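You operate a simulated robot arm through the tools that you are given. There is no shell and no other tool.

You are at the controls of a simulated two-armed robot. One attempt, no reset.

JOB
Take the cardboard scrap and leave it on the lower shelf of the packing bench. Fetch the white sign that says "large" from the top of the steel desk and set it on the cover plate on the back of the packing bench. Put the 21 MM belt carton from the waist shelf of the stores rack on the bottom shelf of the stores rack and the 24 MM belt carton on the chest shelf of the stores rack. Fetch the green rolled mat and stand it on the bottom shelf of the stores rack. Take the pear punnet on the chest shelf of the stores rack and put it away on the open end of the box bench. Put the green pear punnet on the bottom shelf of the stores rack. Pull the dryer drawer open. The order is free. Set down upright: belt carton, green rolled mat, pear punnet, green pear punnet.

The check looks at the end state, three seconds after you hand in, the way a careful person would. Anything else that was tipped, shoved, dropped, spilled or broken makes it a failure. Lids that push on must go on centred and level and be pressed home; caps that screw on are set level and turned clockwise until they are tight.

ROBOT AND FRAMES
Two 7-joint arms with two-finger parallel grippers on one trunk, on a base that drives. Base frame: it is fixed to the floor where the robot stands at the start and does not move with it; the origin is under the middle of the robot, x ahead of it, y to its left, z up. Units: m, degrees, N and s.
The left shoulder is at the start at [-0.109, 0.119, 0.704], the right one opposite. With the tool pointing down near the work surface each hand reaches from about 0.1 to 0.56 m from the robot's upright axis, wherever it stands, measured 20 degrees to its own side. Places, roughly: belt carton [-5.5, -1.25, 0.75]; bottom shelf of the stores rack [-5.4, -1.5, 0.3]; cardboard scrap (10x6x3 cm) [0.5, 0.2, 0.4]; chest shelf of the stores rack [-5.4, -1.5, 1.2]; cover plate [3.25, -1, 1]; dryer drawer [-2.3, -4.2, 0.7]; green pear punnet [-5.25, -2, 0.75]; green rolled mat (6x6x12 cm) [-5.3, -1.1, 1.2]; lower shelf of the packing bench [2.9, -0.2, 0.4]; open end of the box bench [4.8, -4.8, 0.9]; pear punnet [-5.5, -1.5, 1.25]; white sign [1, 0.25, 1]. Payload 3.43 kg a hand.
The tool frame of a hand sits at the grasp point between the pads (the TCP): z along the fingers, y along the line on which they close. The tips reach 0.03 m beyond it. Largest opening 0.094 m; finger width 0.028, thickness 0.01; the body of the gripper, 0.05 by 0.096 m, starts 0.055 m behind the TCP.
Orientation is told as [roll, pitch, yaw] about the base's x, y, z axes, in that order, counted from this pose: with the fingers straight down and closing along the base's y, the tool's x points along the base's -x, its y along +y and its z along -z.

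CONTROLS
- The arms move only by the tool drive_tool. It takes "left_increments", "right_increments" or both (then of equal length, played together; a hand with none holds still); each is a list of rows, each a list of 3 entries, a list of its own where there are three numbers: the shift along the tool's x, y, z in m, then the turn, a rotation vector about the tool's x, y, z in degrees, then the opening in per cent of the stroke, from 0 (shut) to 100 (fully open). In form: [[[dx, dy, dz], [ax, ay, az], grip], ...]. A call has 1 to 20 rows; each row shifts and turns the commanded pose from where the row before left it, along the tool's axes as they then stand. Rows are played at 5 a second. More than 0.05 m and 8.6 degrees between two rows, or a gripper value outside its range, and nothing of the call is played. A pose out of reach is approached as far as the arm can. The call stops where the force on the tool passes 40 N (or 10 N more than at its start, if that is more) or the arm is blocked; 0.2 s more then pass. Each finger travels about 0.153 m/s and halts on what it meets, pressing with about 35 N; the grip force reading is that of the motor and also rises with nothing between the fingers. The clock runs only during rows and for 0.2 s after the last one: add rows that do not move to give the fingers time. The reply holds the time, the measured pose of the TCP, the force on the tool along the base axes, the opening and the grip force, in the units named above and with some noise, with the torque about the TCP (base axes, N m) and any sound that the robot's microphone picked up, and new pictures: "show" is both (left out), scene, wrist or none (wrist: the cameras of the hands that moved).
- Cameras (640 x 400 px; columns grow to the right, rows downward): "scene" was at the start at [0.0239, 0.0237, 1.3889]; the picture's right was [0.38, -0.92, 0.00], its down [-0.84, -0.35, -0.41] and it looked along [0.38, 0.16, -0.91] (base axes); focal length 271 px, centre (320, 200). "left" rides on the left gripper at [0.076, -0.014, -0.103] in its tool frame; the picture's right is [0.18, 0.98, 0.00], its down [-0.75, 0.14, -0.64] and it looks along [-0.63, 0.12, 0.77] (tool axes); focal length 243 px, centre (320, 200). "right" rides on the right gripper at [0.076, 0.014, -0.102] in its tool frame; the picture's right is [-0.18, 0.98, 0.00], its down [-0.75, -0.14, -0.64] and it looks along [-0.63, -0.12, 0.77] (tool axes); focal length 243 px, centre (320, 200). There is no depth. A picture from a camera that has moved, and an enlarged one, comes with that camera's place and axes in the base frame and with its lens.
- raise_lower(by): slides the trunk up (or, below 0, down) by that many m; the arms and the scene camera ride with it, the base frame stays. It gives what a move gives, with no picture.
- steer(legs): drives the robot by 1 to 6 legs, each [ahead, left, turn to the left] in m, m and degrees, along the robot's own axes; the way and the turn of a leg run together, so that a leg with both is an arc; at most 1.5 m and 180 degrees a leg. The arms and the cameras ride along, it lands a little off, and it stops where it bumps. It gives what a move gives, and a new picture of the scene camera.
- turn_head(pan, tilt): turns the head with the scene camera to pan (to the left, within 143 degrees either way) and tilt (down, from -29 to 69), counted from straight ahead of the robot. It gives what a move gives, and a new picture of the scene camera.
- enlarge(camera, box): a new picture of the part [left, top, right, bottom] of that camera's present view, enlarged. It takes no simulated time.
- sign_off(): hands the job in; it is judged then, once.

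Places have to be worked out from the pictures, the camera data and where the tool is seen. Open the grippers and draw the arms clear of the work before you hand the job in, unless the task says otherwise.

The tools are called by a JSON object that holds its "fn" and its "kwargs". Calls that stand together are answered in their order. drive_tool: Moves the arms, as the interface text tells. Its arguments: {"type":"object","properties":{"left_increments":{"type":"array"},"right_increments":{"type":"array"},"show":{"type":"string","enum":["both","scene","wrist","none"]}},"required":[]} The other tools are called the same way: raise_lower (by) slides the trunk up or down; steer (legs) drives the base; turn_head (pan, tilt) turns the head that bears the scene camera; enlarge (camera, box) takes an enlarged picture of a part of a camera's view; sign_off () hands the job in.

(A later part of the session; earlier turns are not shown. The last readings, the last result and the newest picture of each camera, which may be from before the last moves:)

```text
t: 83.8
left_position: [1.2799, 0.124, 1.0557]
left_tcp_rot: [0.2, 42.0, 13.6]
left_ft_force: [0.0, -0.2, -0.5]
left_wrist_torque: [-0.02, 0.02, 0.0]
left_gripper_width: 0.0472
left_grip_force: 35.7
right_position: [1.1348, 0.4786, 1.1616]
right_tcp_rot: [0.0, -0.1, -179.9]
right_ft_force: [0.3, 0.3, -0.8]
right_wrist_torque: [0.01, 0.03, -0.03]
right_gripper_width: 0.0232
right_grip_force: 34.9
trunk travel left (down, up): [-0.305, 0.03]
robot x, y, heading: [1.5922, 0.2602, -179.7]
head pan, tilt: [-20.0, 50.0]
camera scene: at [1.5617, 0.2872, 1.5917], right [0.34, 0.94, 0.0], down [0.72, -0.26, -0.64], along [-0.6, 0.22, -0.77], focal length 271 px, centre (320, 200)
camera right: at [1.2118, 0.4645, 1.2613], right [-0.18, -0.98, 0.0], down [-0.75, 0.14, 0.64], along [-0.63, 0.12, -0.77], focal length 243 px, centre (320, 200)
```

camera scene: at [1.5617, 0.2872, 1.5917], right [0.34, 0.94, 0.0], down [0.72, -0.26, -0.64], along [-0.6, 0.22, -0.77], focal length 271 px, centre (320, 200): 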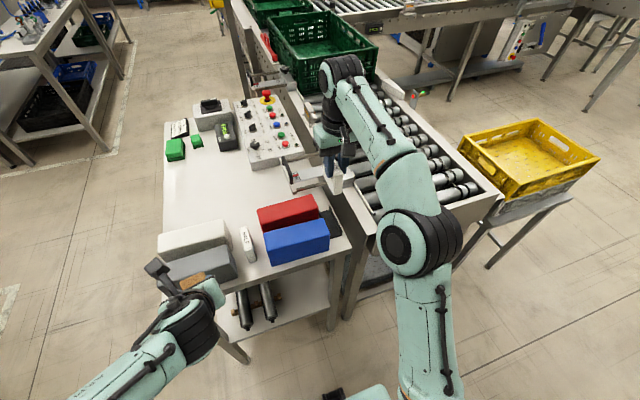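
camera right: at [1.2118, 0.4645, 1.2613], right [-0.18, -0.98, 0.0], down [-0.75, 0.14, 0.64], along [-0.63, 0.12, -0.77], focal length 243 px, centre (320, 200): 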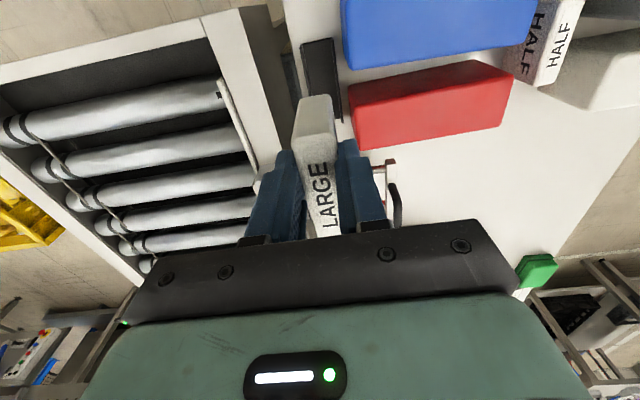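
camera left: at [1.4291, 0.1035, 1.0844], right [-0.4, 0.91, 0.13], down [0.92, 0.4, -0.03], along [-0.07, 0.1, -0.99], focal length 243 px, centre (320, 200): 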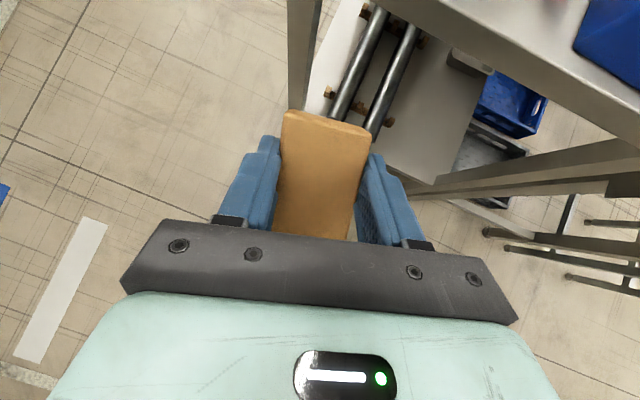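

The sign is free. I draw the right hand in, back off from the desk, and turn to face the packing bench.

{"fn": "drive_tool", "kwargs": {"right_increments": [[[0.045, 0, 0], [0, 0, 0], 0], [[0.045, 0, 0], [0, 0, 0], 0], [[0.045, 0, 0], [0, 0, 0], 0], [[0.045, 0, 0], [0, 0, 0], 0], [[0, 0, 0], [0, 0, 0], 0]], "show": "none"}}

{"fn": "steer", "kwargs": {"legs": [[-0.25, 0, 0], [0, 0.6, 0], [0, 0, 180]]}}

{"fn": "turn_head", "kwargs": {"pan": 0, "tilt": 30}}

{"fn": "enlarge", "kwargs": {"camera": "scene", "box": [160, 40, 480, 240]}}

```text
t: 85.0
left_position: [1.2787, 0.1229, 1.0552]
left_tcp_rot: [0.2, 41.9, 13.6]
left_ft_force: [-0.2, 0.0, 0.3]
left_wrist_torque: [-0.03, -0.02, 0.01]
left_gripper_width: 0.0471
left_grip_force: 34.7
right_position: [1.313, 0.4792, 1.1593]
right_tcp_rot: [0.0, 0.0, -179.9]
right_ft_force: [0.1, -0.2, -1.1]
right_wrist_torque: [0.0, -0.04, -0.01]
right_gripper_width: 0.0232
right_grip_force: 35.4
trunk travel left (down, up): [-0.305, 0.03]
robot x, y, heading: [1.5878, 0.2583, -179.9]
head pan, tilt: [-20.0, 50.0]
```

```text
t: 99.6
left_position: [2.1499, -0.1961, 1.056]
left_tcp_rot: [0.2, 42.1, -165.2]
left_ft_force: [-0.3, -0.9, -0.5]
left_wrist_torque: [-0.01, 0.0, 0.03]
left_gripper_width: 0.0476
left_grip_force: 35.4
right_position: [2.1226, -0.5531, 1.1593]
right_tcp_rot: [0.0, 0.0, 1.3]
right_ft_force: [0.3, -0.4, -0.9]
right_wrist_torque: [0.0, 0.01, 0.01]
right_gripper_width: 0.0229
right_grip_force: 35.2
trunk travel left (down, up): [-0.305, 0.03]
robot x, y, heading: [1.839, -0.3384, 1.4]
head pan, tilt: [-20.0, 50.0]
camera scene: at [1.8703, -0.3639, 1.5917], right [-0.32, -0.95, 0.0], down [-0.73, 0.25, -0.64], along [0.61, -0.21, -0.77], focal length 271 px, centre (320, 200)
```

scene: 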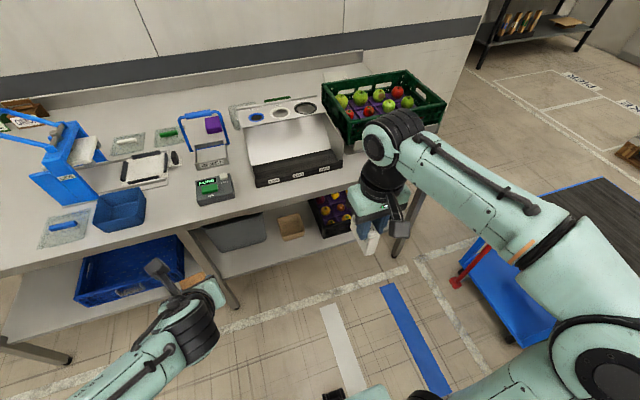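

```text
t: 100.4
left_position: [2.1504, -0.1978, 1.0546]
left_tcp_rot: [0.2, 42.0, -165.3]
left_ft_force: [-0.1, -0.2, 0.0]
left_wrist_torque: [0.0, -0.02, -0.01]
left_gripper_width: 0.0471
left_grip_force: 35.3
right_position: [2.1237, -0.5539, 1.159]
right_tcp_rot: [0.0, -0.1, 1.3]
right_ft_force: [-0.9, -0.7, -1.2]
right_wrist_torque: [0.01, 0.05, 0.02]
right_gripper_width: 0.0233
right_grip_force: 35.5
trunk travel left (down, up): [-0.305, 0.03]
robot x, y, heading: [1.8423, -0.3398, 1.1]
head pan, tilt: [0.0, 30.0]
camera scene: at [1.8878, -0.3373, 1.6212], right [0.02, -1.0, 0.0], down [-0.5, -0.01, -0.87], along [0.87, 0.02, -0.5], focal length 271 px, centre (320, 200)
```

scene: 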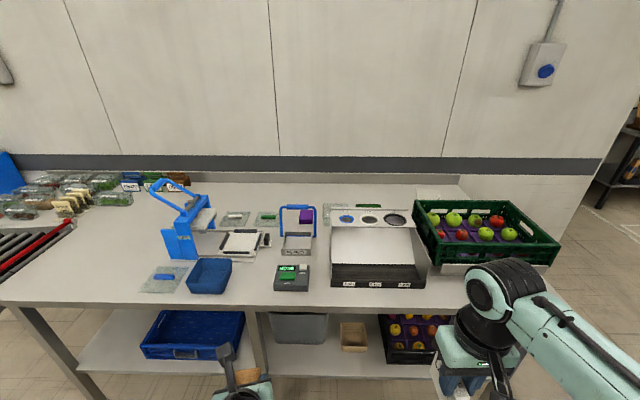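

```text
2.00 times, centred on (320, 140) of scene
camera zoom: at [1.8878, -0.3373, 1.6212], right [0.02, -1.0, 0.0], down [-0.5, -0.01, -0.87], along [0.87, 0.02, -0.5], focal length 542 px, centre (320, 320)
```

zoom: 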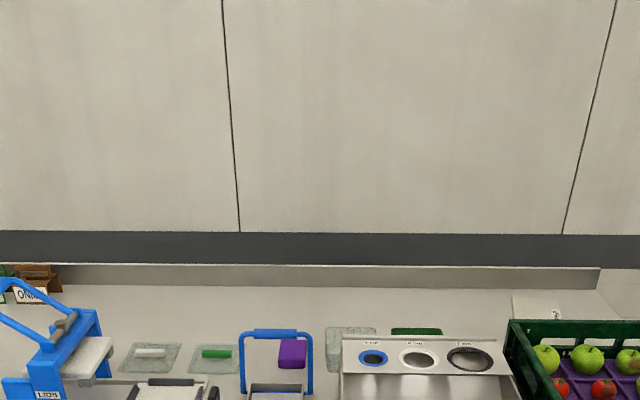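

The cover plate appears to be the flat pale plate behind the green crate near [3.25, -0.95, 0.9]. I enlarge it.

{"fn": "enlarge", "kwargs": {"camera": "scene", "box": [390, 160, 500, 229]}}

{"fn": "turn_head", "kwargs": {"pan": 0, "tilt": 60}}

```text
5.80 times, centred on (445, 194) of scene
camera zoom: at [1.8878, -0.3373, 1.6212], right [0.02, -1.0, 0.0], down [-0.5, -0.01, -0.87], along [0.87, 0.02, -0.5], focal length 1572 px, centre (-405, 232)
```

zoom: 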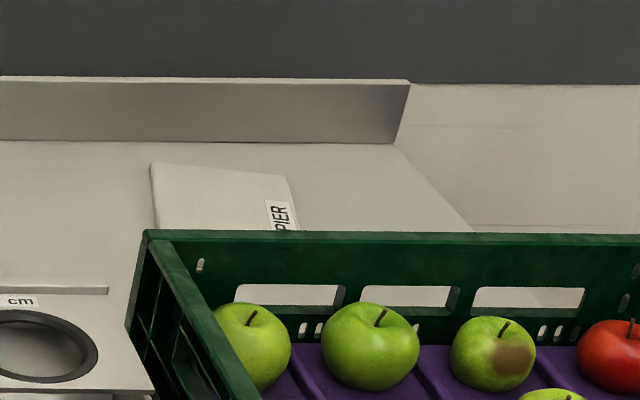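

```text
t: 101.4
left_position: [2.1504, -0.1968, 1.055]
left_tcp_rot: [0.3, 42.0, -165.2]
left_ft_force: [-0.4, -1.8, -0.5]
left_wrist_torque: [0.02, 0.0, -0.03]
left_gripper_width: 0.0473
left_grip_force: 35.0
right_position: [2.1238, -0.5534, 1.1599]
right_tcp_rot: [0.0, -0.1, 1.3]
right_ft_force: [0.3, 0.4, -1.3]
right_wrist_torque: [0.0, -0.03, -0.01]
right_gripper_width: 0.0231
right_grip_force: 35.4
trunk travel left (down, up): [-0.305, 0.03]
robot x, y, heading: [1.8435, -0.3398, 1.4]
head pan, tilt: [0.0, 60.0]
camera scene: at [1.8641, -0.3377, 1.5792], right [0.02, -1.0, 0.0], down [-0.87, -0.02, -0.5], along [0.5, 0.01, -0.87], focal length 271 px, centre (320, 200)
```

scene: 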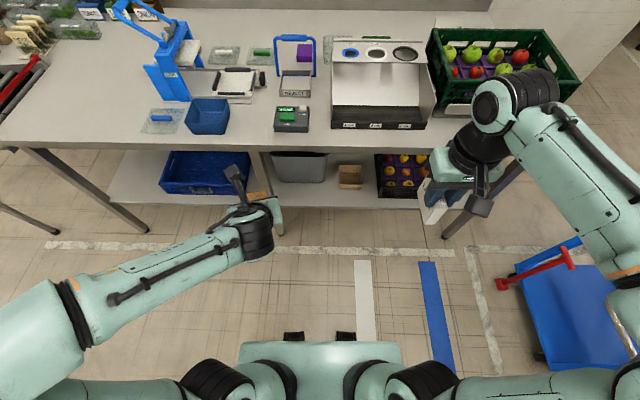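

There is a labelled pale plate behind the green crate. I check access round the right end of the bench and look at the free space on the lower shelf.

{"fn": "turn_head", "kwargs": {"pan": -50, "tilt": 30}}

{"fn": "turn_head", "kwargs": {"pan": 40, "tilt": 40}}

```text
t: 102.5
left_position: [2.151, -0.1961, 1.0548]
left_tcp_rot: [0.2, 42.0, -165.1]
left_ft_force: [-0.6, 0.5, -0.1]
left_wrist_torque: [-0.01, 0.01, 0.01]
left_gripper_width: 0.0473
left_grip_force: 35.3
right_position: [2.1228, -0.554, 1.1597]
right_tcp_rot: [0.1, 0.0, 1.2]
right_ft_force: [-0.9, 0.2, -0.4]
right_wrist_torque: [0.01, 0.03, -0.01]
right_gripper_width: 0.023
right_grip_force: 35.2
trunk travel left (down, up): [-0.305, 0.03]
robot x, y, heading: [1.842, -0.3417, 1.3]
head pan, tilt: [-50.0, 30.0]
camera scene: at [1.8571, -0.4071, 1.6212], right [-0.75, -0.66, 0.0], down [-0.33, 0.38, -0.87], along [0.57, -0.65, -0.5], focal length 271 px, centre (320, 200)
```

scene: 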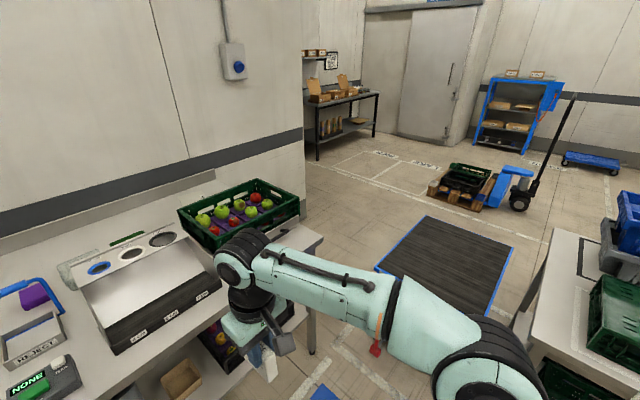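

```text
t: 104.2
left_position: [2.1506, -0.1969, 1.0556]
left_tcp_rot: [0.2, 42.0, -165.1]
left_ft_force: [-0.3, -0.3, -0.1]
left_wrist_torque: [-0.03, -0.01, -0.02]
left_gripper_width: 0.0471
left_grip_force: 34.8
right_position: [2.1225, -0.5538, 1.1583]
right_tcp_rot: [0.0, 0.0, 1.4]
right_ft_force: [-0.5, -0.6, -0.7]
right_wrist_torque: [0.04, 0.01, 0.01]
right_gripper_width: 0.0233
right_grip_force: 35.1
trunk travel left (down, up): [-0.305, 0.03]
robot x, y, heading: [1.8397, -0.3408, 1.2]
head pan, tilt: [40.0, 40.0]
camera scene: at [1.8614, -0.2831, 1.6059], right [0.66, -0.75, 0.0], down [-0.48, -0.42, -0.77], along [0.58, 0.5, -0.64], focal length 271 px, centre (320, 200)
```

scene: 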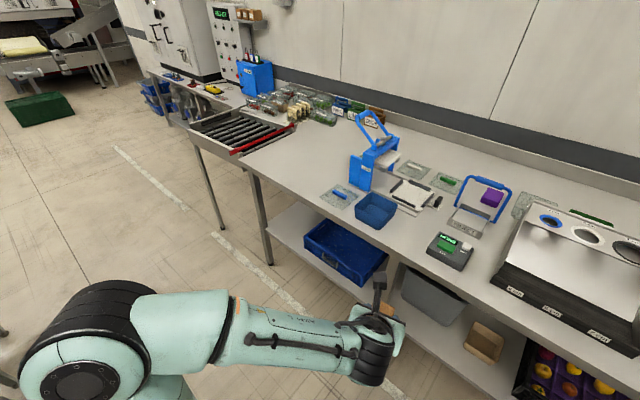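

The right end of the bench can't be reached directly (trolley), so the sign will go by a detour. First the scrap: there is free shelf to the left of the blue crate (y≈0.53–0.75, shelf front x≈2.52). I lower the trunk and drive there.

{"fn": "steer", "kwargs": {"legs": [[0, 0.8, -1.3], [0.1, 0, 0]]}}

{"fn": "raise_lower", "kwargs": {"by": -0.3}}

{"fn": "turn_head", "kwargs": {"pan": 15, "tilt": 45}}

```text
t: 112.3
left_position: [2.244, 0.5887, 1.0557]
left_tcp_rot: [0.2, 42.1, -166.4]
left_ft_force: [0.5, -1.1, -0.8]
left_wrist_torque: [-0.03, 0.02, -0.02]
left_gripper_width: 0.0472
left_grip_force: 35.6
right_position: [2.2072, 0.2334, 1.1591]
right_tcp_rot: [0.0, 0.0, 0.0]
right_ft_force: [-0.3, -0.4, -1.5]
right_wrist_torque: [0.02, 0.0, -0.01]
right_gripper_width: 0.0231
right_grip_force: 34.8
trunk travel left (down, up): [-0.305, 0.03]
robot x, y, heading: [1.9304, 0.4533, -0.1]
head pan, tilt: [40.0, 40.0]
camera scene: at [1.9522, 0.5092, 1.6058], right [0.64, -0.77, 0.0], down [-0.49, -0.41, -0.77], along [0.59, 0.49, -0.64], focal length 271 px, centre (320, 200)
```

scene: 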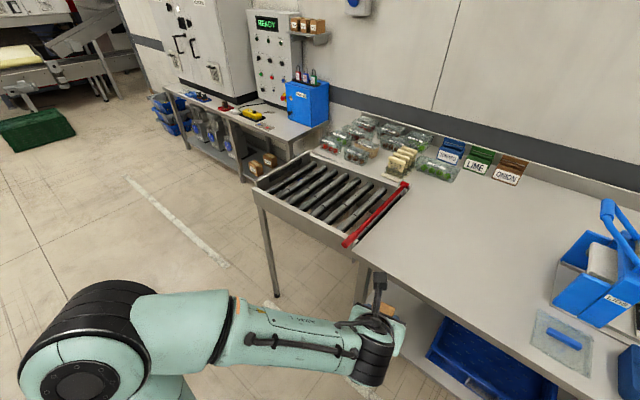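

```text
t: 115.3
left_position: [2.2426, 0.5904, 0.7566]
left_tcp_rot: [0.2, 42.0, -166.5]
left_ft_force: [0.8, -0.1, 0.1]
left_wrist_torque: [0.01, 0.0, -0.01]
left_gripper_width: 0.0472
left_grip_force: 35.0
right_position: [2.2072, 0.2327, 0.8599]
right_tcp_rot: [-0.1, 0.1, 0.0]
right_ft_force: [0.1, 0.2, -0.6]
right_wrist_torque: [-0.03, 0.04, -0.03]
right_gripper_width: 0.0231
right_grip_force: 34.7
trunk travel left (down, up): [-0.005, 0.33]
robot x, y, heading: [1.933, 0.4551, 0.1]
head pan, tilt: [40.0, 40.0]
```

```text
t: 116.2
left_position: [2.2432, 0.5894, 0.7547]
left_tcp_rot: [0.1, 42.0, -166.4]
left_ft_force: [0.4, 0.2, -0.5]
left_wrist_torque: [-0.03, -0.03, 0.02]
left_gripper_width: 0.0472
left_grip_force: 34.6
right_position: [2.2083, 0.2313, 0.8585]
right_tcp_rot: [0.0, 0.0, 0.1]
right_ft_force: [-1.4, 0.9, -1.6]
right_wrist_torque: [0.02, 0.01, 0.04]
right_gripper_width: 0.0233
right_grip_force: 35.3
trunk travel left (down, up): [-0.005, 0.33]
robot x, y, heading: [1.9306, 0.4527, 0.1]
head pan, tilt: [15.0, 45.0]
camera scene: at [2.0151, 0.4756, 1.2914], right [0.26, -0.97, 0.0], down [-0.68, -0.18, -0.71], along [0.68, 0.18, -0.71], focal length 271 px, centre (320, 200)
```

scene: 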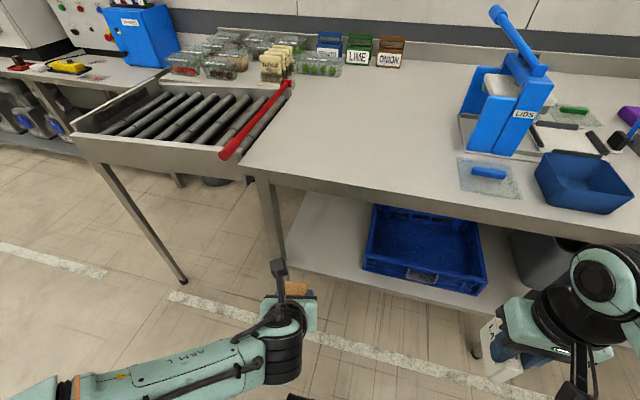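

Free shelf is left of the blue crate (y 0.5–0.7). I drive 9 cm closer, then lower the left hand and extend it under the bench top.

{"fn": "steer", "kwargs": {"legs": [[0.09, 0, 0]]}}

{"fn": "drive_tool", "kwargs": {"left_increments": [[[-0.0301, 0, 0.0334], [0, 0, 0], 0], [[-0.0301, 0, 0.0334], [0, 0, 0], 0], [[-0.0301, 0, 0.0334], [0, 0, 0], 0], [[-0.0301, 0, 0.0334], [0, 0, 0], 0], [[0.0325, 0.0105, 0.0293], [0, 0, 0], 0], [[0.0325, 0.0105, 0.0293], [0, 0, 0], 0], [[0, 0, 0], [0, 0, 0], 0]]}}

```text
t: 117.3
left_position: [2.3331, 0.5894, 0.7557]
left_tcp_rot: [0.1, 42.0, -166.6]
left_ft_force: [0.0, 0.1, -0.2]
left_wrist_torque: [0.03, -0.03, 0.01]
left_gripper_width: 0.0474
left_grip_force: 35.2
right_position: [2.2974, 0.2315, 0.8591]
right_tcp_rot: [0.0, 0.0, 0.0]
right_ft_force: [0.4, -0.2, -1.0]
right_wrist_torque: [-0.01, 0.01, -0.02]
right_gripper_width: 0.0233
right_grip_force: 34.7
trunk travel left (down, up): [-0.005, 0.33]
robot x, y, heading: [2.0227, 0.4558, -0.3]
head pan, tilt: [15.0, 45.0]
camera scene: at [2.1051, 0.4754, 1.2914], right [0.26, -0.97, 0.0], down [-0.68, -0.18, -0.71], along [0.68, 0.18, -0.71], focal length 271 px, centre (320, 200)
```

scene: 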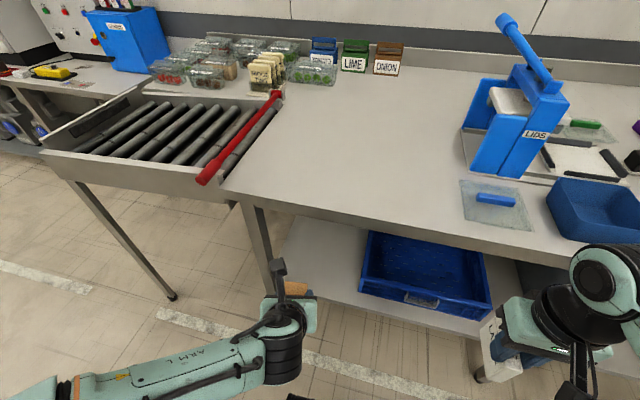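

```text
t: 118.9
left_position: [2.4227, 0.5871, 0.5764]
left_tcp_rot: [0.2, 42.0, -166.6]
left_ft_force: [0.3, -0.3, -0.6]
left_wrist_torque: [-0.02, -0.05, 0.01]
left_gripper_width: 0.047
left_grip_force: 34.9
right_position: [2.2981, 0.2331, 0.8593]
right_tcp_rot: [0.1, 0.0, 0.1]
right_ft_force: [-0.1, -0.8, -0.1]
right_wrist_torque: [-0.01, 0.02, 0.0]
right_gripper_width: 0.023
right_grip_force: 35.0
trunk travel left (down, up): [-0.005, 0.33]
robot x, y, heading: [2.0239, 0.453, 0.0]
head pan, tilt: [15.0, 45.0]
camera scene: at [2.1044, 0.4754, 1.2914], right [0.26, -0.97, 0.0], down [-0.68, -0.18, -0.71], along [0.68, 0.18, -0.71], focal length 271 px, centre (320, 200)
camera left: at [2.4089, 0.598, 0.7036], right [0.36, -0.92, 0.13], down [-0.93, -0.36, -0.03], along [0.07, -0.11, -0.99], focal length 243 px, centre (320, 200)
```

scene: 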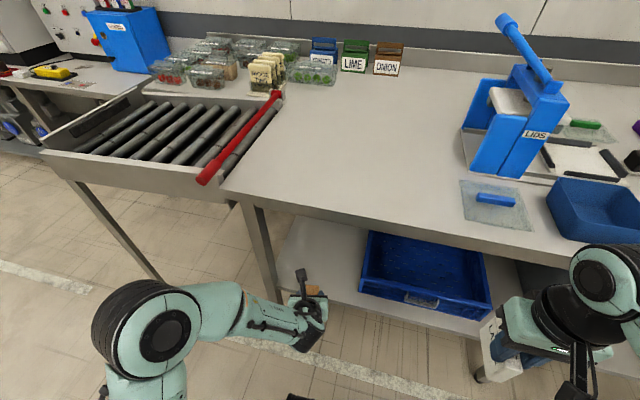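
left: 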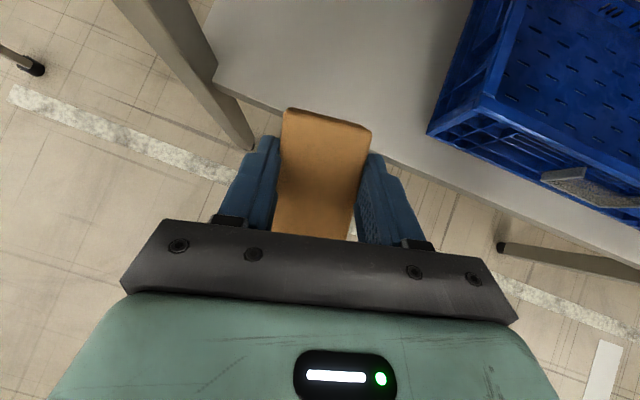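

The wrist view confirms free shelf (y 0.47–0.72). I extend 17 cm further and then descend while levelling the scrap.

{"fn": "drive_tool", "kwargs": {"left_increments": [[[0.0325, 0.0105, 0.0293], [0, 0, 0], 0], [[0.0325, 0.0105, 0.0293], [0, 0, 0], 0], [[0.0325, 0.0105, 0.0293], [0, 0, 0], 0], [[0.0325, 0.0105, 0.0293], [0, 0, 0], 0], [[-0.018, 0, 0.024], [0, -8.5, 0], 0], [[-0.0142, 0, 0.0265], [0, -8.5, 0], 0], [[-0.005, 0, 0.0142], [0, -8.5, 0], 0], [[0, 0, 0], [0, 0, 0], 0]]}}

```text
t: 120.7
left_position: [2.6093, 0.5882, 0.4995]
left_tcp_rot: [0.1, 16.4, -166.7]
left_ft_force: [-0.6, -0.3, 0.5]
left_wrist_torque: [0.02, 0.02, 0.02]
left_gripper_width: 0.0471
left_grip_force: 34.8
right_position: [2.2972, 0.2319, 0.8593]
right_tcp_rot: [0.0, 0.0, -0.1]
right_ft_force: [1.1, -0.4, -1.6]
right_wrist_torque: [0.01, 0.03, 0.02]
right_gripper_width: 0.023
right_grip_force: 35.4
trunk travel left (down, up): [-0.005, 0.33]
robot x, y, heading: [2.0228, 0.4509, -0.1]
head pan, tilt: [15.0, 45.0]
camera scene: at [2.1044, 0.4755, 1.2914], right [0.26, -0.97, 0.0], down [-0.68, -0.18, -0.71], along [0.68, 0.18, -0.71], focal length 271 px, centre (320, 200)
camera left: at [2.6494, 0.6123, 0.6197], right [0.4, -0.92, 0.06], down [-0.85, -0.34, 0.4], along [-0.35, -0.21, -0.91], focal length 243 px, centre (320, 200)
```

scene: 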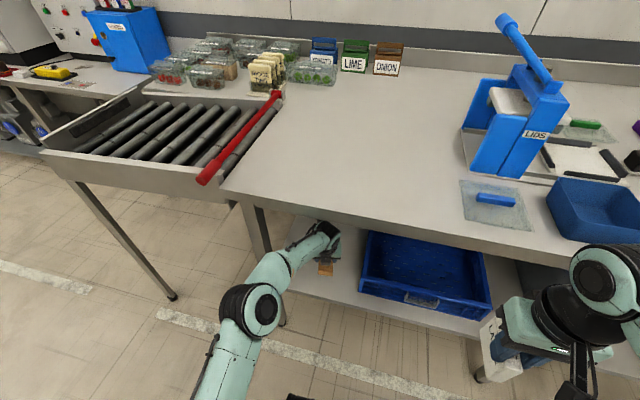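
left: 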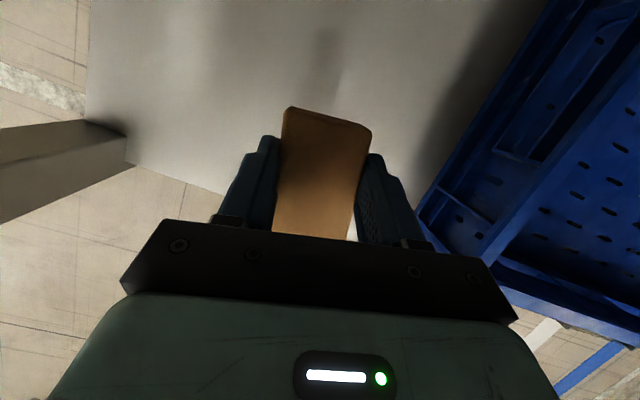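

Level and above the shelf. I descend in 1 cm steps feeling for contact.

{"fn": "drive_tool", "kwargs": {"left_increments": [[[-0.0028, 0, 0.0096], [0, 0, 0], 0], [[-0.0028, 0, 0.0096], [0, 0, 0], 0], [[-0.0028, 0, 0.0096], [0, 0, 0], 0], [[-0.0014, 0, 0.0048], [0, 0, 0], 0], [[0, 0, 0], [0, 0, 0], 0]], "show": "wrist"}}

```text
t: 121.9
left_position: [2.6097, 0.5888, 0.4653]
left_tcp_rot: [0.2, 16.5, -166.7]
left_ft_force: [0.0, 1.0, -0.1]
left_wrist_torque: [0.01, -0.01, -0.01]
left_gripper_width: 0.0475
left_grip_force: 35.0
right_position: [2.2969, 0.2331, 0.8598]
right_tcp_rot: [0.0, 0.0, 0.0]
right_ft_force: [0.0, 0.7, -1.7]
right_wrist_torque: [-0.02, 0.03, 0.01]
right_gripper_width: 0.0233
right_grip_force: 34.8
trunk travel left (down, up): [-0.005, 0.33]
robot x, y, heading: [2.0216, 0.4531, -0.1]
head pan, tilt: [15.0, 45.0]
camera left: at [2.6501, 0.6125, 0.5856], right [0.4, -0.92, 0.06], down [-0.85, -0.34, 0.4], along [-0.35, -0.21, -0.91], focal length 243 px, centre (320, 200)
```

left: 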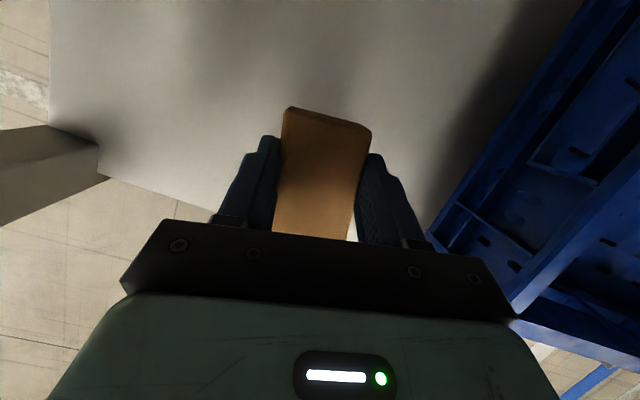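

{"fn": "drive_tool", "kwargs": {"left_increments": [[[-0.0014, 0, 0.0048], [0, 0, 0], 0], [[-0.0014, 0, 0.0048], [0, 0, 0], 0], [[-0.0014, 0, 0.0048], [0, 0, 0], 0], [[-0.0014, 0, 0.0048], [0, 0, 0], 0], [[-0.0014, 0, 0.0048], [0, 0, 0], 0], [[0, 0, 0], [0, 0, 0], 0]], "show": "wrist"}}

```text
t: 123.3
left_position: [2.6096, 0.5885, 0.4416]
left_tcp_rot: [0.1, 16.6, -166.7]
left_ft_force: [0.7, 0.2, 0.0]
left_wrist_torque: [-0.02, 0.01, 0.01]
left_gripper_width: 0.0475
left_grip_force: 35.3
right_position: [2.2968, 0.2327, 0.8593]
right_tcp_rot: [0.0, 0.0, 0.1]
right_ft_force: [0.8, 0.9, -0.8]
right_wrist_torque: [0.03, 0.02, 0.02]
right_gripper_width: 0.0231
right_grip_force: 34.6
trunk travel left (down, up): [-0.005, 0.33]
robot x, y, heading: [2.0192, 0.454, -0.0]
head pan, tilt: [15.0, 45.0]
camera left: at [2.6504, 0.6124, 0.5603], right [0.4, -0.92, 0.06], down [-0.85, -0.34, 0.4], along [-0.35, -0.21, -0.91], focal length 243 px, centre (320, 200)
```

left: 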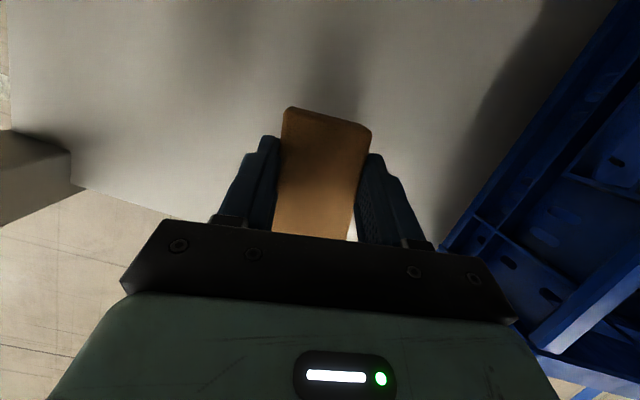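

No contact yet; I move 3 cm further in for margin from the shelf edge and keep descending.

{"fn": "drive_tool", "kwargs": {"left_increments": [[[0.0279, 0.007, 0.0083], [0, 0, 0], 0], [[-0.0014, 0, 0.0048], [0, 0, 0], 0], [[-0.0014, 0, 0.0048], [0, 0, 0], 0], [[-0.0014, 0, 0.0048], [0, 0, 0], 0], [[-0.0014, 0, 0.0048], [0, 0, 0], 0], [[-0.0014, 0, 0.0048], [0, 0, 0], 0], [[-0.0014, 0, 0.0048], [0, 0, 0], 0], [[0, 0, 0], [0, 0, 0], 0]], "show": "wrist"}}

```text
t: 125.1
left_position: [2.6298, 0.5903, 0.4161]
left_tcp_rot: [0.4, 17.2, -166.6]
left_ft_force: [-3.7, -3.8, 37.0]
left_wrist_torque: [-0.03, 0.59, 0.03]
left_gripper_width: 0.0472
left_grip_force: 34.7
left hand out of reach, approached as far as the arm can: row 1
right_position: [2.2951, 0.2312, 0.8602]
right_tcp_rot: [0.1, -0.2, -0.1]
right_ft_force: [0.1, 0.0, -1.7]
right_wrist_torque: [0.02, 0.02, 0.02]
right_gripper_width: 0.0231
right_grip_force: 35.1
trunk travel left (down, up): [-0.005, 0.33]
robot x, y, heading: [2.0232, 0.4558, 0.1]
head pan, tilt: [15.0, 45.0]
camera left: at [2.6687, 0.6147, 0.5363], right [0.4, -0.92, 0.06], down [-0.85, -0.34, 0.39], along [-0.34, -0.21, -0.92], focal length 243 px, centre (320, 200)
```

left: 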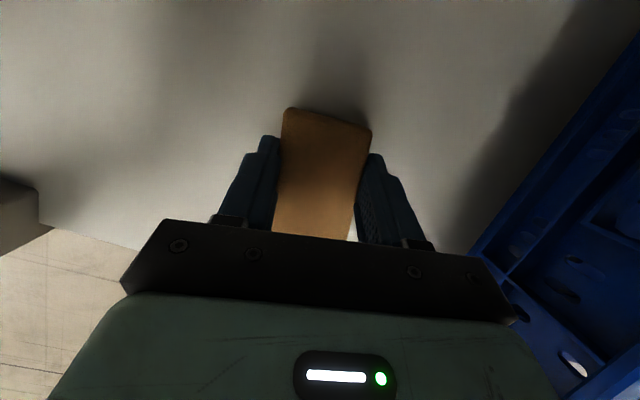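

Contact on the shelf (37 N). I ease up 2 mm, open, and lift away.

{"fn": "drive_tool", "kwargs": {"left_increments": [[[0.0006, 0, -0.002], [0, 0, 0], 0], [[0, 0, 0], [0, 0, 0], 40], [[0, 0, 0], [0, 0, 0], 80], [[0, 0, 0], [0, 0, 0], 80], [[0.0083, 0, -0.0288], [0, 0, 0], 80], [[0.0083, 0, -0.0288], [0, 0, 0], 80], [[0, 0, 0], [0, 0, 0], 80]]}}

```text
t: 126.7
left_position: [2.6279, 0.5923, 0.4692]
left_tcp_rot: [0.1, 16.3, -166.7]
left_ft_force: [0.1, -0.3, -0.6]
left_wrist_torque: [0.0, 0.0, 0.0]
left_gripper_width: 0.0754
left_grip_force: 0.0
left hand out of reach, approached as far as the arm can: row 1
right_position: [2.2971, 0.2314, 0.8584]
right_tcp_rot: [0.0, 0.0, -0.1]
right_ft_force: [0.1, -0.1, -0.2]
right_wrist_torque: [0.0, 0.05, -0.01]
right_gripper_width: 0.0233
right_grip_force: 35.3
trunk travel left (down, up): [-0.005, 0.33]
robot x, y, heading: [2.0192, 0.4505, -0.1]
head pan, tilt: [15.0, 45.0]
camera scene: at [2.1044, 0.4754, 1.2914], right [0.26, -0.97, 0.0], down [-0.68, -0.18, -0.71], along [0.68, 0.18, -0.71], focal length 271 px, centre (320, 200)
camera left: at [2.668, 0.6153, 0.5896], right [0.4, -0.92, 0.05], down [-0.85, -0.34, 0.4], along [-0.35, -0.21, -0.91], focal length 243 px, centre (320, 200)
```

scene: 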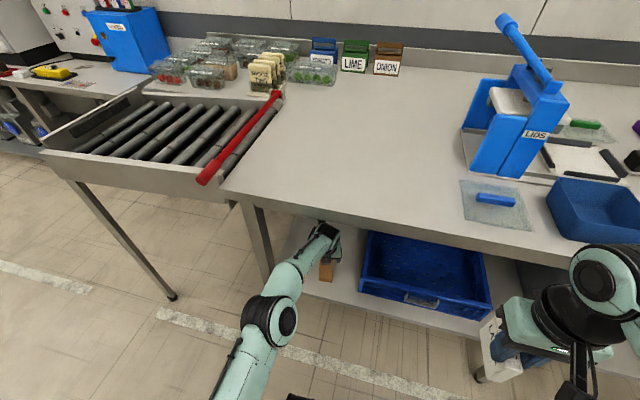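
left: 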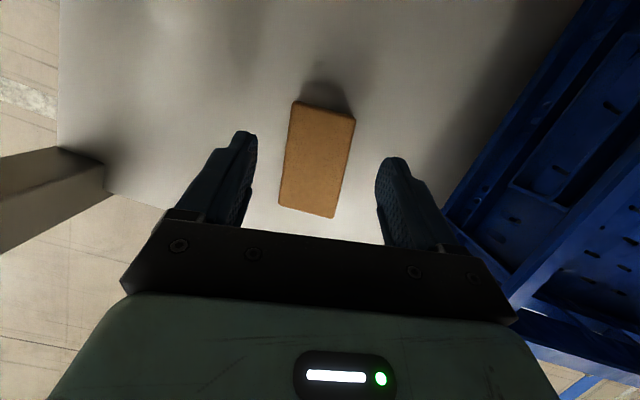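

The scrap lies flat, fully on the shelf. I retract the left hand the way it came.

{"fn": "drive_tool", "kwargs": {"left_increments": [[[0.012, 0, -0.0275], [0, 8.5, 0], 80], [[0.0155, 0, -0.0257], [0, 8.5, 0], 80], [[0.0185, 0, -0.0236], [0, 8.5, 0], 80], [[-0.0328, -0.0105, -0.029], [0, 0, 0], 80], [[-0.0328, -0.0105, -0.029], [0, 0, 0], 80], [[-0.0328, -0.0105, -0.029], [0, 0, 0], 80], [[-0.0328, -0.0105, -0.029], [0, 0, 0], 80], [[-0.0328, -0.0105, -0.029], [0, 0, 0], 80], [[-0.0328, -0.0105, -0.029], [0, 0, 0], 80], [[0, 0, 0], [0, 0, 0], 80]]}}

{"fn": "enlarge", "kwargs": {"camera": "scene", "box": [240, 180, 500, 342]}}

```text
t: 128.9
left_position: [2.3654, 0.5948, 0.5583]
left_tcp_rot: [0.2, 42.1, -166.5]
left_ft_force: [0.6, -0.3, 0.3]
left_wrist_torque: [0.03, 0.01, 0.04]
left_gripper_width: 0.0754
left_grip_force: 0.1
right_position: [2.2967, 0.2332, 0.8592]
right_tcp_rot: [0.0, -0.1, -0.1]
right_ft_force: [0.6, -0.4, -1.9]
right_wrist_torque: [0.05, 0.02, 0.0]
right_gripper_width: 0.0232
right_grip_force: 35.3
trunk travel left (down, up): [-0.005, 0.33]
robot x, y, heading: [2.0229, 0.4536, -0.2]
head pan, tilt: [15.0, 45.0]
camera scene: at [2.1045, 0.4754, 1.2914], right [0.26, -0.97, 0.0], down [-0.68, -0.18, -0.71], along [0.68, 0.18, -0.71], focal length 271 px, centre (320, 200)
camera left: at [2.3514, 0.605, 0.6844], right [0.36, -0.92, 0.13], down [-0.93, -0.36, -0.03], along [0.07, -0.11, -0.99], focal length 243 px, centre (320, 200)
```

scene: 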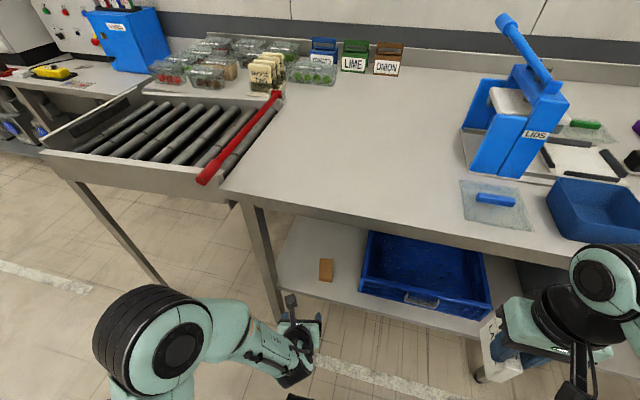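
left: 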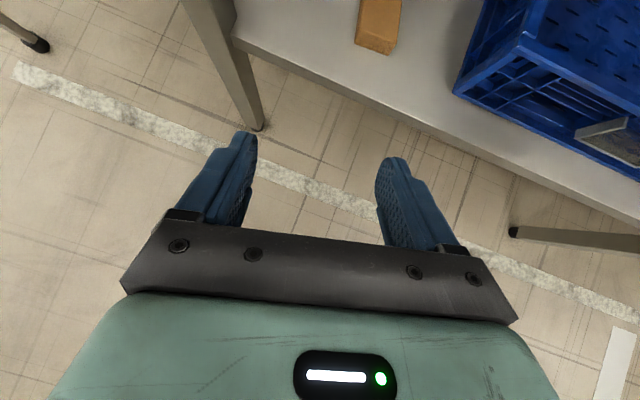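

```text
2.46 times, centred on (370, 261) of scene
camera zoom: at [2.1045, 0.4754, 1.2914], right [0.26, -0.97, 0.0], down [-0.68, -0.18, -0.71], along [0.68, 0.18, -0.71], focal length 667 px, centre (197, 50)
```

zoom: 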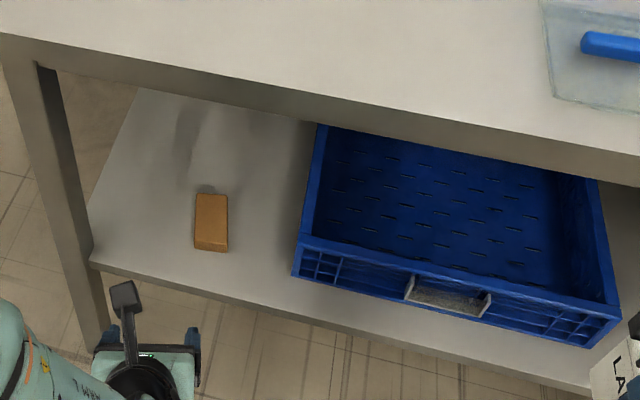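

Scrap done. Now I drive back to the control desk (reversing the way I came) to pull the bin back to where it stood.

{"fn": "steer", "kwargs": {"legs": [[-0.2, 0, 0], [0, -1.05, 0], [-1.4, 0, 0], [-0.65, 0, 0], [0, 0.6, 0]]}}

{"fn": "turn_head", "kwargs": {"pan": 20, "tilt": 60}}

```text
t: 154.8
left_position: [0.1184, 0.159, 0.5568]
left_tcp_rot: [0.3, 42.0, -166.7]
left_ft_force: [1.0, 0.1, 0.6]
left_wrist_torque: [0.01, -0.01, -0.02]
left_gripper_width: 0.0753
left_grip_force: 0.1
right_position: [0.0489, -0.2021, 0.8591]
right_tcp_rot: [0.0, 0.0, -0.2]
right_ft_force: [-0.1, -0.2, -2.1]
right_wrist_torque: [0.0, 0.0, 0.0]
right_gripper_width: 0.0232
right_grip_force: 35.7
trunk travel left (down, up): [-0.005, 0.33]
robot x, y, heading: [-0.2216, 0.0193, -0.0]
head pan, tilt: [15.0, 45.0]
camera scene: at [-0.143, 0.0404, 1.2914], right [0.25, -0.97, 0.0], down [-0.68, -0.18, -0.71], along [0.68, 0.18, -0.71], focal length 271 px, centre (320, 200)
```

scene: 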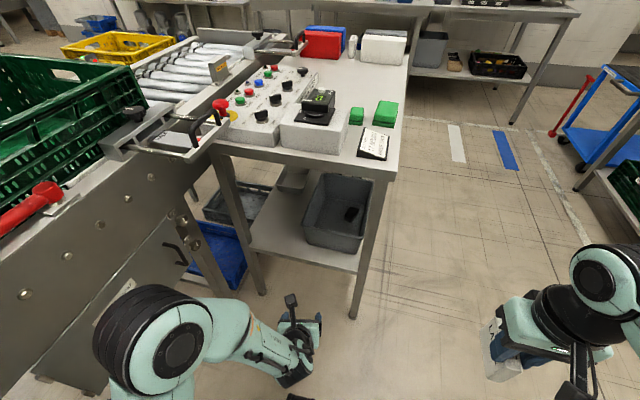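

```text
t: 155.6
left_position: [0.1183, 0.1589, 0.5574]
left_tcp_rot: [0.3, 41.9, -166.7]
left_ft_force: [0.1, 0.2, -0.7]
left_wrist_torque: [-0.01, 0.02, 0.02]
left_gripper_width: 0.0754
left_grip_force: 0.1
right_position: [0.0486, -0.2036, 0.8583]
right_tcp_rot: [-0.1, 0.0, -0.2]
right_ft_force: [-0.5, 0.6, -1.5]
right_wrist_torque: [0.02, 0.02, 0.0]
right_gripper_width: 0.0233
right_grip_force: 34.9
trunk travel left (down, up): [-0.005, 0.33]
robot x, y, heading: [-0.2242, 0.0222, -0.2]
head pan, tilt: [20.0, 60.0]
camera scene: at [-0.1589, 0.0422, 1.272], right [0.34, -0.94, 0.0], down [-0.81, -0.29, -0.5], along [0.47, 0.17, -0.87], focal length 271 px, centre (320, 200)
```

scene: 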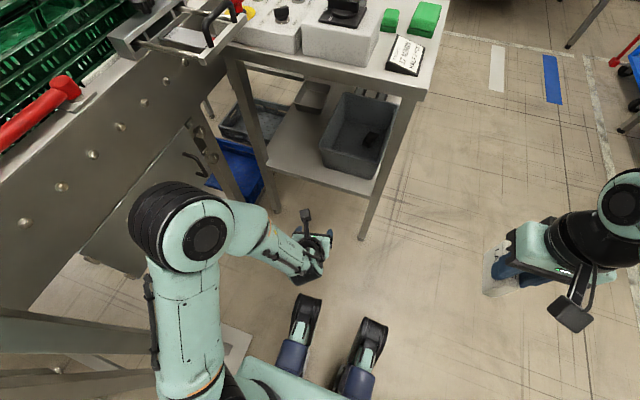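

The bin now needs pulling back ~4.5 cm (rim corner from x≈0.443 to ≈0.398). I drive up, square the left hand's yaw, and reach over the rim.

{"fn": "steer", "kwargs": {"legs": [[0.17, -0.02, 0.2]]}}

{"fn": "drive_tool", "kwargs": {"left_increments": [[[0.0177, 0, -0.0197], [-4.48, 0, 4.98], 100], [[0.0177, 0, -0.0197], [-4.48, 0, 4.98], 100], [[0, 0, 0], [0, 0, 0], 100]], "show": "wrist"}}

```text
t: 157.1
left_position: [0.2875, 0.1402, 0.5561]
left_tcp_rot: [0.2, 42.0, -166.5]
left_ft_force: [0.9, 0.8, -0.4]
left_wrist_torque: [0.0, 0.01, 0.04]
left_gripper_width: 0.0754
left_grip_force: 0.1
right_position: [0.2186, -0.2224, 0.8594]
right_tcp_rot: [0.0, 0.0, 0.1]
right_ft_force: [0.6, -0.3, -1.6]
right_wrist_torque: [0.0, 0.03, -0.02]
right_gripper_width: 0.0233
right_grip_force: 34.9
trunk travel left (down, up): [-0.005, 0.33]
robot x, y, heading: [-0.0568, 0.0002, -0.2]
head pan, tilt: [20.0, 60.0]
camera scene: at [0.0107, 0.0221, 1.2719], right [0.34, -0.94, 0.0], down [-0.81, -0.3, -0.5], along [0.47, 0.17, -0.87], focal length 271 px, centre (320, 200)
```

scene: 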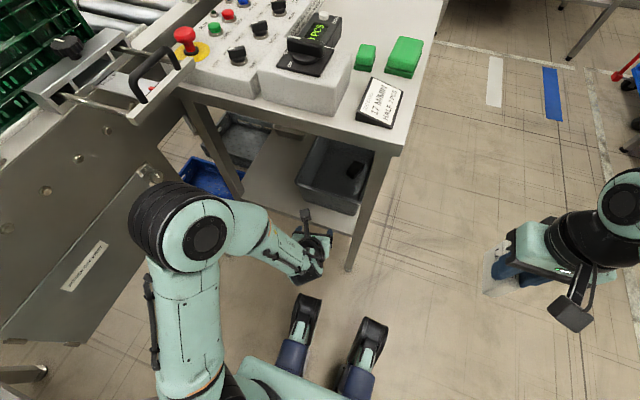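

```text
t: 157.9
left_position: [0.2871, 0.1392, 0.6106]
left_tcp_rot: [0.2, 42.1, 179.9]
left_ft_force: [0.3, 0.4, 0.0]
left_wrist_torque: [0.0, 0.01, 0.01]
left_gripper_width: 0.0942
left_grip_force: 0.1
right_position: [0.2202, -0.2222, 0.8594]
right_tcp_rot: [0.0, 0.0, 0.0]
right_ft_force: [-0.1, -0.2, -0.3]
right_wrist_torque: [-0.03, 0.0, 0.02]
right_gripper_width: 0.0233
right_grip_force: 35.0
trunk travel left (down, up): [-0.005, 0.33]
robot x, y, heading: [-0.0571, -0.0034, -0.0]
head pan, tilt: [20.0, 60.0]
camera left: at [0.2759, 0.1534, 0.7373], right [0.13, -0.98, 0.13], down [-0.99, -0.14, -0.03], along [0.04, -0.12, -0.99], focal length 243 px, centre (320, 200)
```

left: 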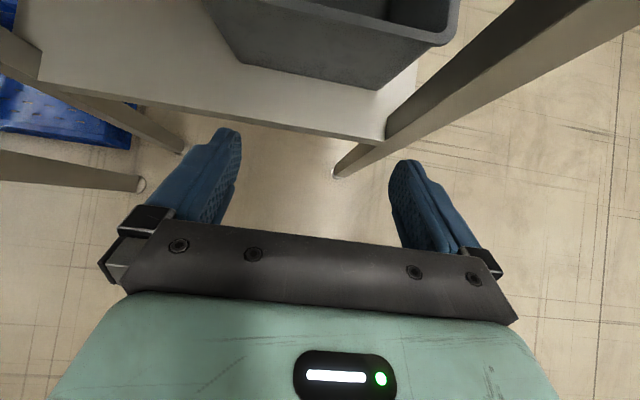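

I reach over the rim centred at y≈0.155 and lower the open fingers just behind the front wall.

{"fn": "drive_tool", "kwargs": {"left_increments": [[[0.0312, -0.0032, 0.0281], [0, 0, 0], 100], [[0.0312, -0.0032, 0.0281], [0, 0, 0], 100], [[0.0312, -0.0032, 0.0281], [0, 0, 0], 100], [[0.0312, -0.0032, 0.0281], [0, 0, 0], 100], [[0.0312, -0.0032, 0.0281], [0, 0, 0], 100], [[-0.0154, 0, 0.0197], [0, -8.5, 0], 100], [[-0.0123, 0, 0.0218], [0, -8.5, 0], 100], [[-0.009, 0, 0.0233], [0, -8.5, 0], 100], [[0, 0, 0], [0, 0, 0], 100]]}}

```text
t: 159.9
left_position: [0.5032, 0.1549, 0.5352]
left_tcp_rot: [0.2, 16.4, 180.0]
left_ft_force: [-0.2, -0.5, -0.1]
left_wrist_torque: [0.03, 0.0, -0.01]
left_gripper_width: 0.094
left_grip_force: 0.0
right_position: [0.2189, -0.2226, 0.8594]
right_tcp_rot: [0.0, 0.0, -0.1]
right_ft_force: [-0.5, 0.4, -0.9]
right_wrist_torque: [0.0, 0.02, -0.01]
right_gripper_width: 0.0232
right_grip_force: 34.8
trunk travel left (down, up): [-0.005, 0.33]
robot x, y, heading: [-0.0554, 0.0005, -0.0]
head pan, tilt: [20.0, 60.0]
camera scene: at [0.0102, 0.0222, 1.2719], right [0.34, -0.94, 0.0], down [-0.81, -0.3, -0.5], along [0.47, 0.17, -0.87], focal length 271 px, centre (320, 200)
camera left: at [0.5474, 0.1685, 0.6547], right [0.18, -0.98, 0.06], down [-0.9, -0.14, 0.4], along [-0.39, -0.12, -0.91], focal length 243 px, centre (320, 200)
```

scene: 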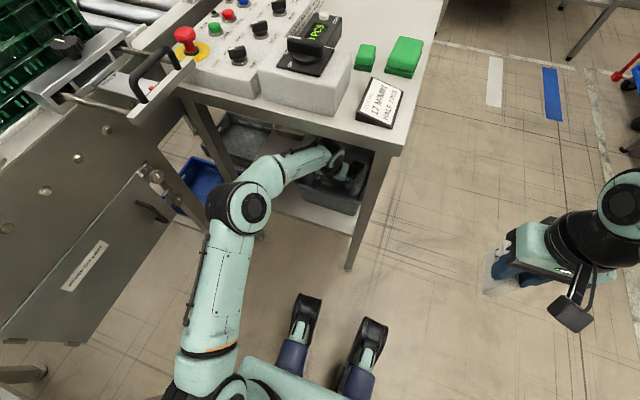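
left: 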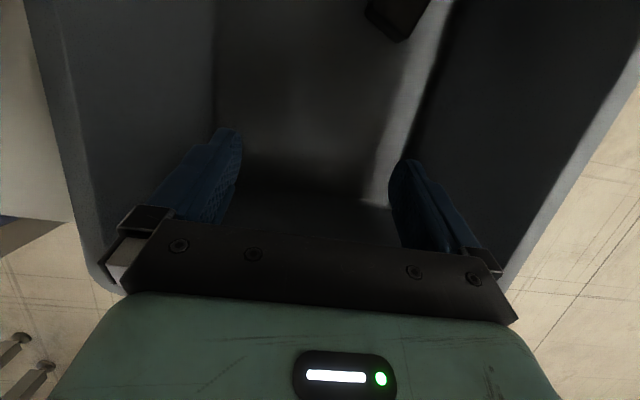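

Fingers are inside the front wall. I pull back gently in 1 cm steps.

{"fn": "drive_tool", "kwargs": {"left_increments": [[[-0.0096, 0, -0.0028], [0, 0, 0], 100], [[-0.0096, 0, -0.0028], [0, 0, 0], 100], [[-0.0096, 0, -0.0028], [0, 0, 0], 100], [[-0.0096, 0, -0.0028], [0, 0, 0], 100], [[-0.0096, 0, -0.0028], [0, 0, 0], 100], [[0, 0, 0], [0, 0, 0], 100]]}}

{"fn": "enlarge", "kwargs": {"camera": "scene", "box": [240, 100, 440, 225]}}

```text
t: 161.3
left_position: [0.4516, 0.1555, 0.5359]
left_tcp_rot: [0.2, 16.6, -180.1]
left_ft_force: [1.9, 0.8, 1.7]
left_wrist_torque: [-0.02, 0.09, 0.04]
left_gripper_width: 0.0936
left_grip_force: 0.0
right_position: [0.219, -0.2233, 0.8593]
right_tcp_rot: [0.0, 0.0, 0.0]
right_ft_force: [-0.2, 0.6, -0.7]
right_wrist_torque: [0.02, 0.04, 0.02]
right_gripper_width: 0.023
right_grip_force: 35.3
trunk travel left (down, up): [-0.005, 0.33]
robot x, y, heading: [-0.057, -0.0001, -0.1]
head pan, tilt: [20.0, 60.0]
camera scene: at [0.0103, 0.0221, 1.2719], right [0.34, -0.94, 0.0], down [-0.81, -0.3, -0.5], along [0.47, 0.17, -0.87], focal length 271 px, centre (320, 200)
camera left: at [0.4976, 0.169, 0.6556], right [0.18, -0.98, 0.06], down [-0.91, -0.14, 0.4], along [-0.39, -0.12, -0.91], focal length 243 px, centre (320, 200)
```

scene: 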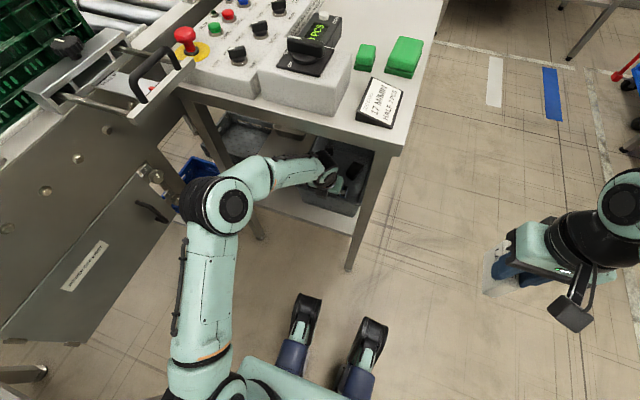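
left: 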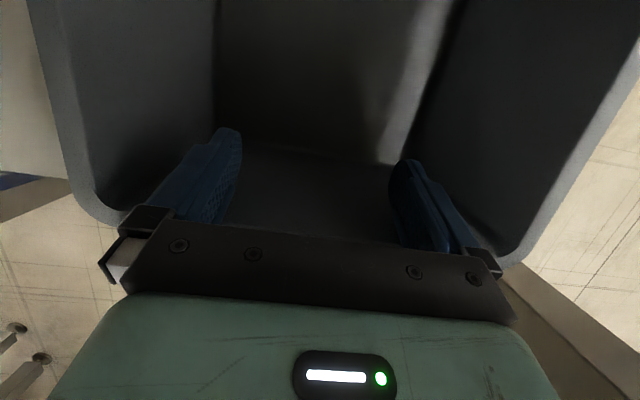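

```text
3.20 times, centred on (340, 162) of scene
camera zoom: at [0.0103, 0.0221, 1.2719], right [0.34, -0.94, 0.0], down [-0.81, -0.3, -0.5], along [0.47, 0.17, -0.87], focal length 868 px, centre (256, 320)
```

zoom: 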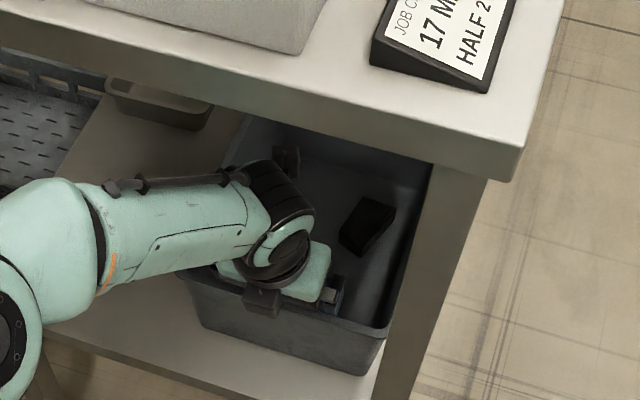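

Contact is just beginning. I pull 4 cm further.

{"fn": "drive_tool", "kwargs": {"left_increments": [[[-0.0096, 0, -0.0028], [0, 0, 0], 100], [[-0.0096, 0, -0.0028], [0, 0, 0], 100], [[-0.0096, 0, -0.0028], [0, 0, 0], 100], [[-0.0096, 0, -0.0028], [0, 0, 0], 100], [[0, 0, 0], [0, 0, 0], 100]], "show": "wrist"}}

{"fn": "enlarge", "kwargs": {"camera": "scene", "box": [240, 100, 440, 225]}}

```text
t: 162.5
left_position: [0.4121, 0.1546, 0.536]
left_tcp_rot: [0.2, 16.6, 179.9]
left_ft_force: [1.4, -0.4, 0.9]
left_wrist_torque: [-0.02, 0.07, 0.05]
left_gripper_width: 0.094
left_grip_force: 0.0
right_position: [0.2186, -0.2227, 0.86]
right_tcp_rot: [0.0, 0.0, 0.0]
right_ft_force: [-0.5, 0.2, -0.6]
right_wrist_torque: [-0.01, 0.02, 0.0]
right_gripper_width: 0.0234
right_grip_force: 35.5
trunk travel left (down, up): [-0.005, 0.33]
robot x, y, heading: [-0.0566, -0.0025, -0.1]
head pan, tilt: [20.0, 60.0]
camera left: at [0.4571, 0.1685, 0.6548], right [0.18, -0.98, 0.06], down [-0.91, -0.14, 0.4], along [-0.39, -0.12, -0.91], focal length 243 px, centre (320, 200)
```

left: 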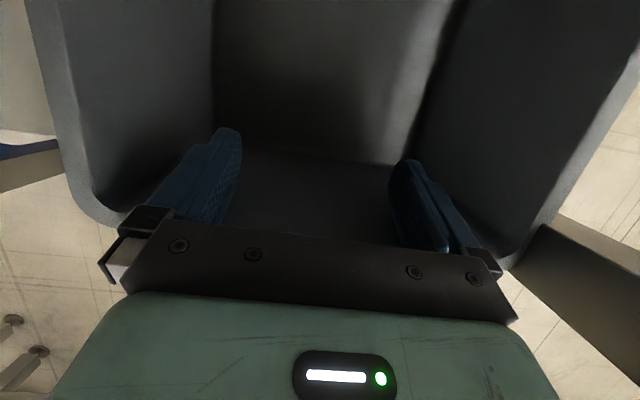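

```text
3.20 times, centred on (340, 162) of scene
camera zoom: at [0.0103, 0.0221, 1.2719], right [0.34, -0.94, 0.0], down [-0.81, -0.3, -0.5], along [0.47, 0.17, -0.87], focal length 868 px, centre (256, 320)
```

zoom: 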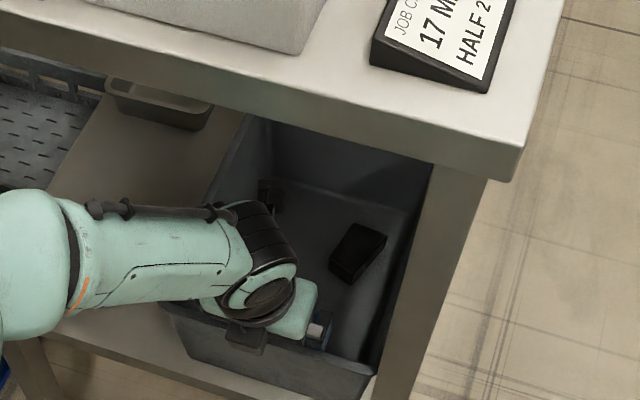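

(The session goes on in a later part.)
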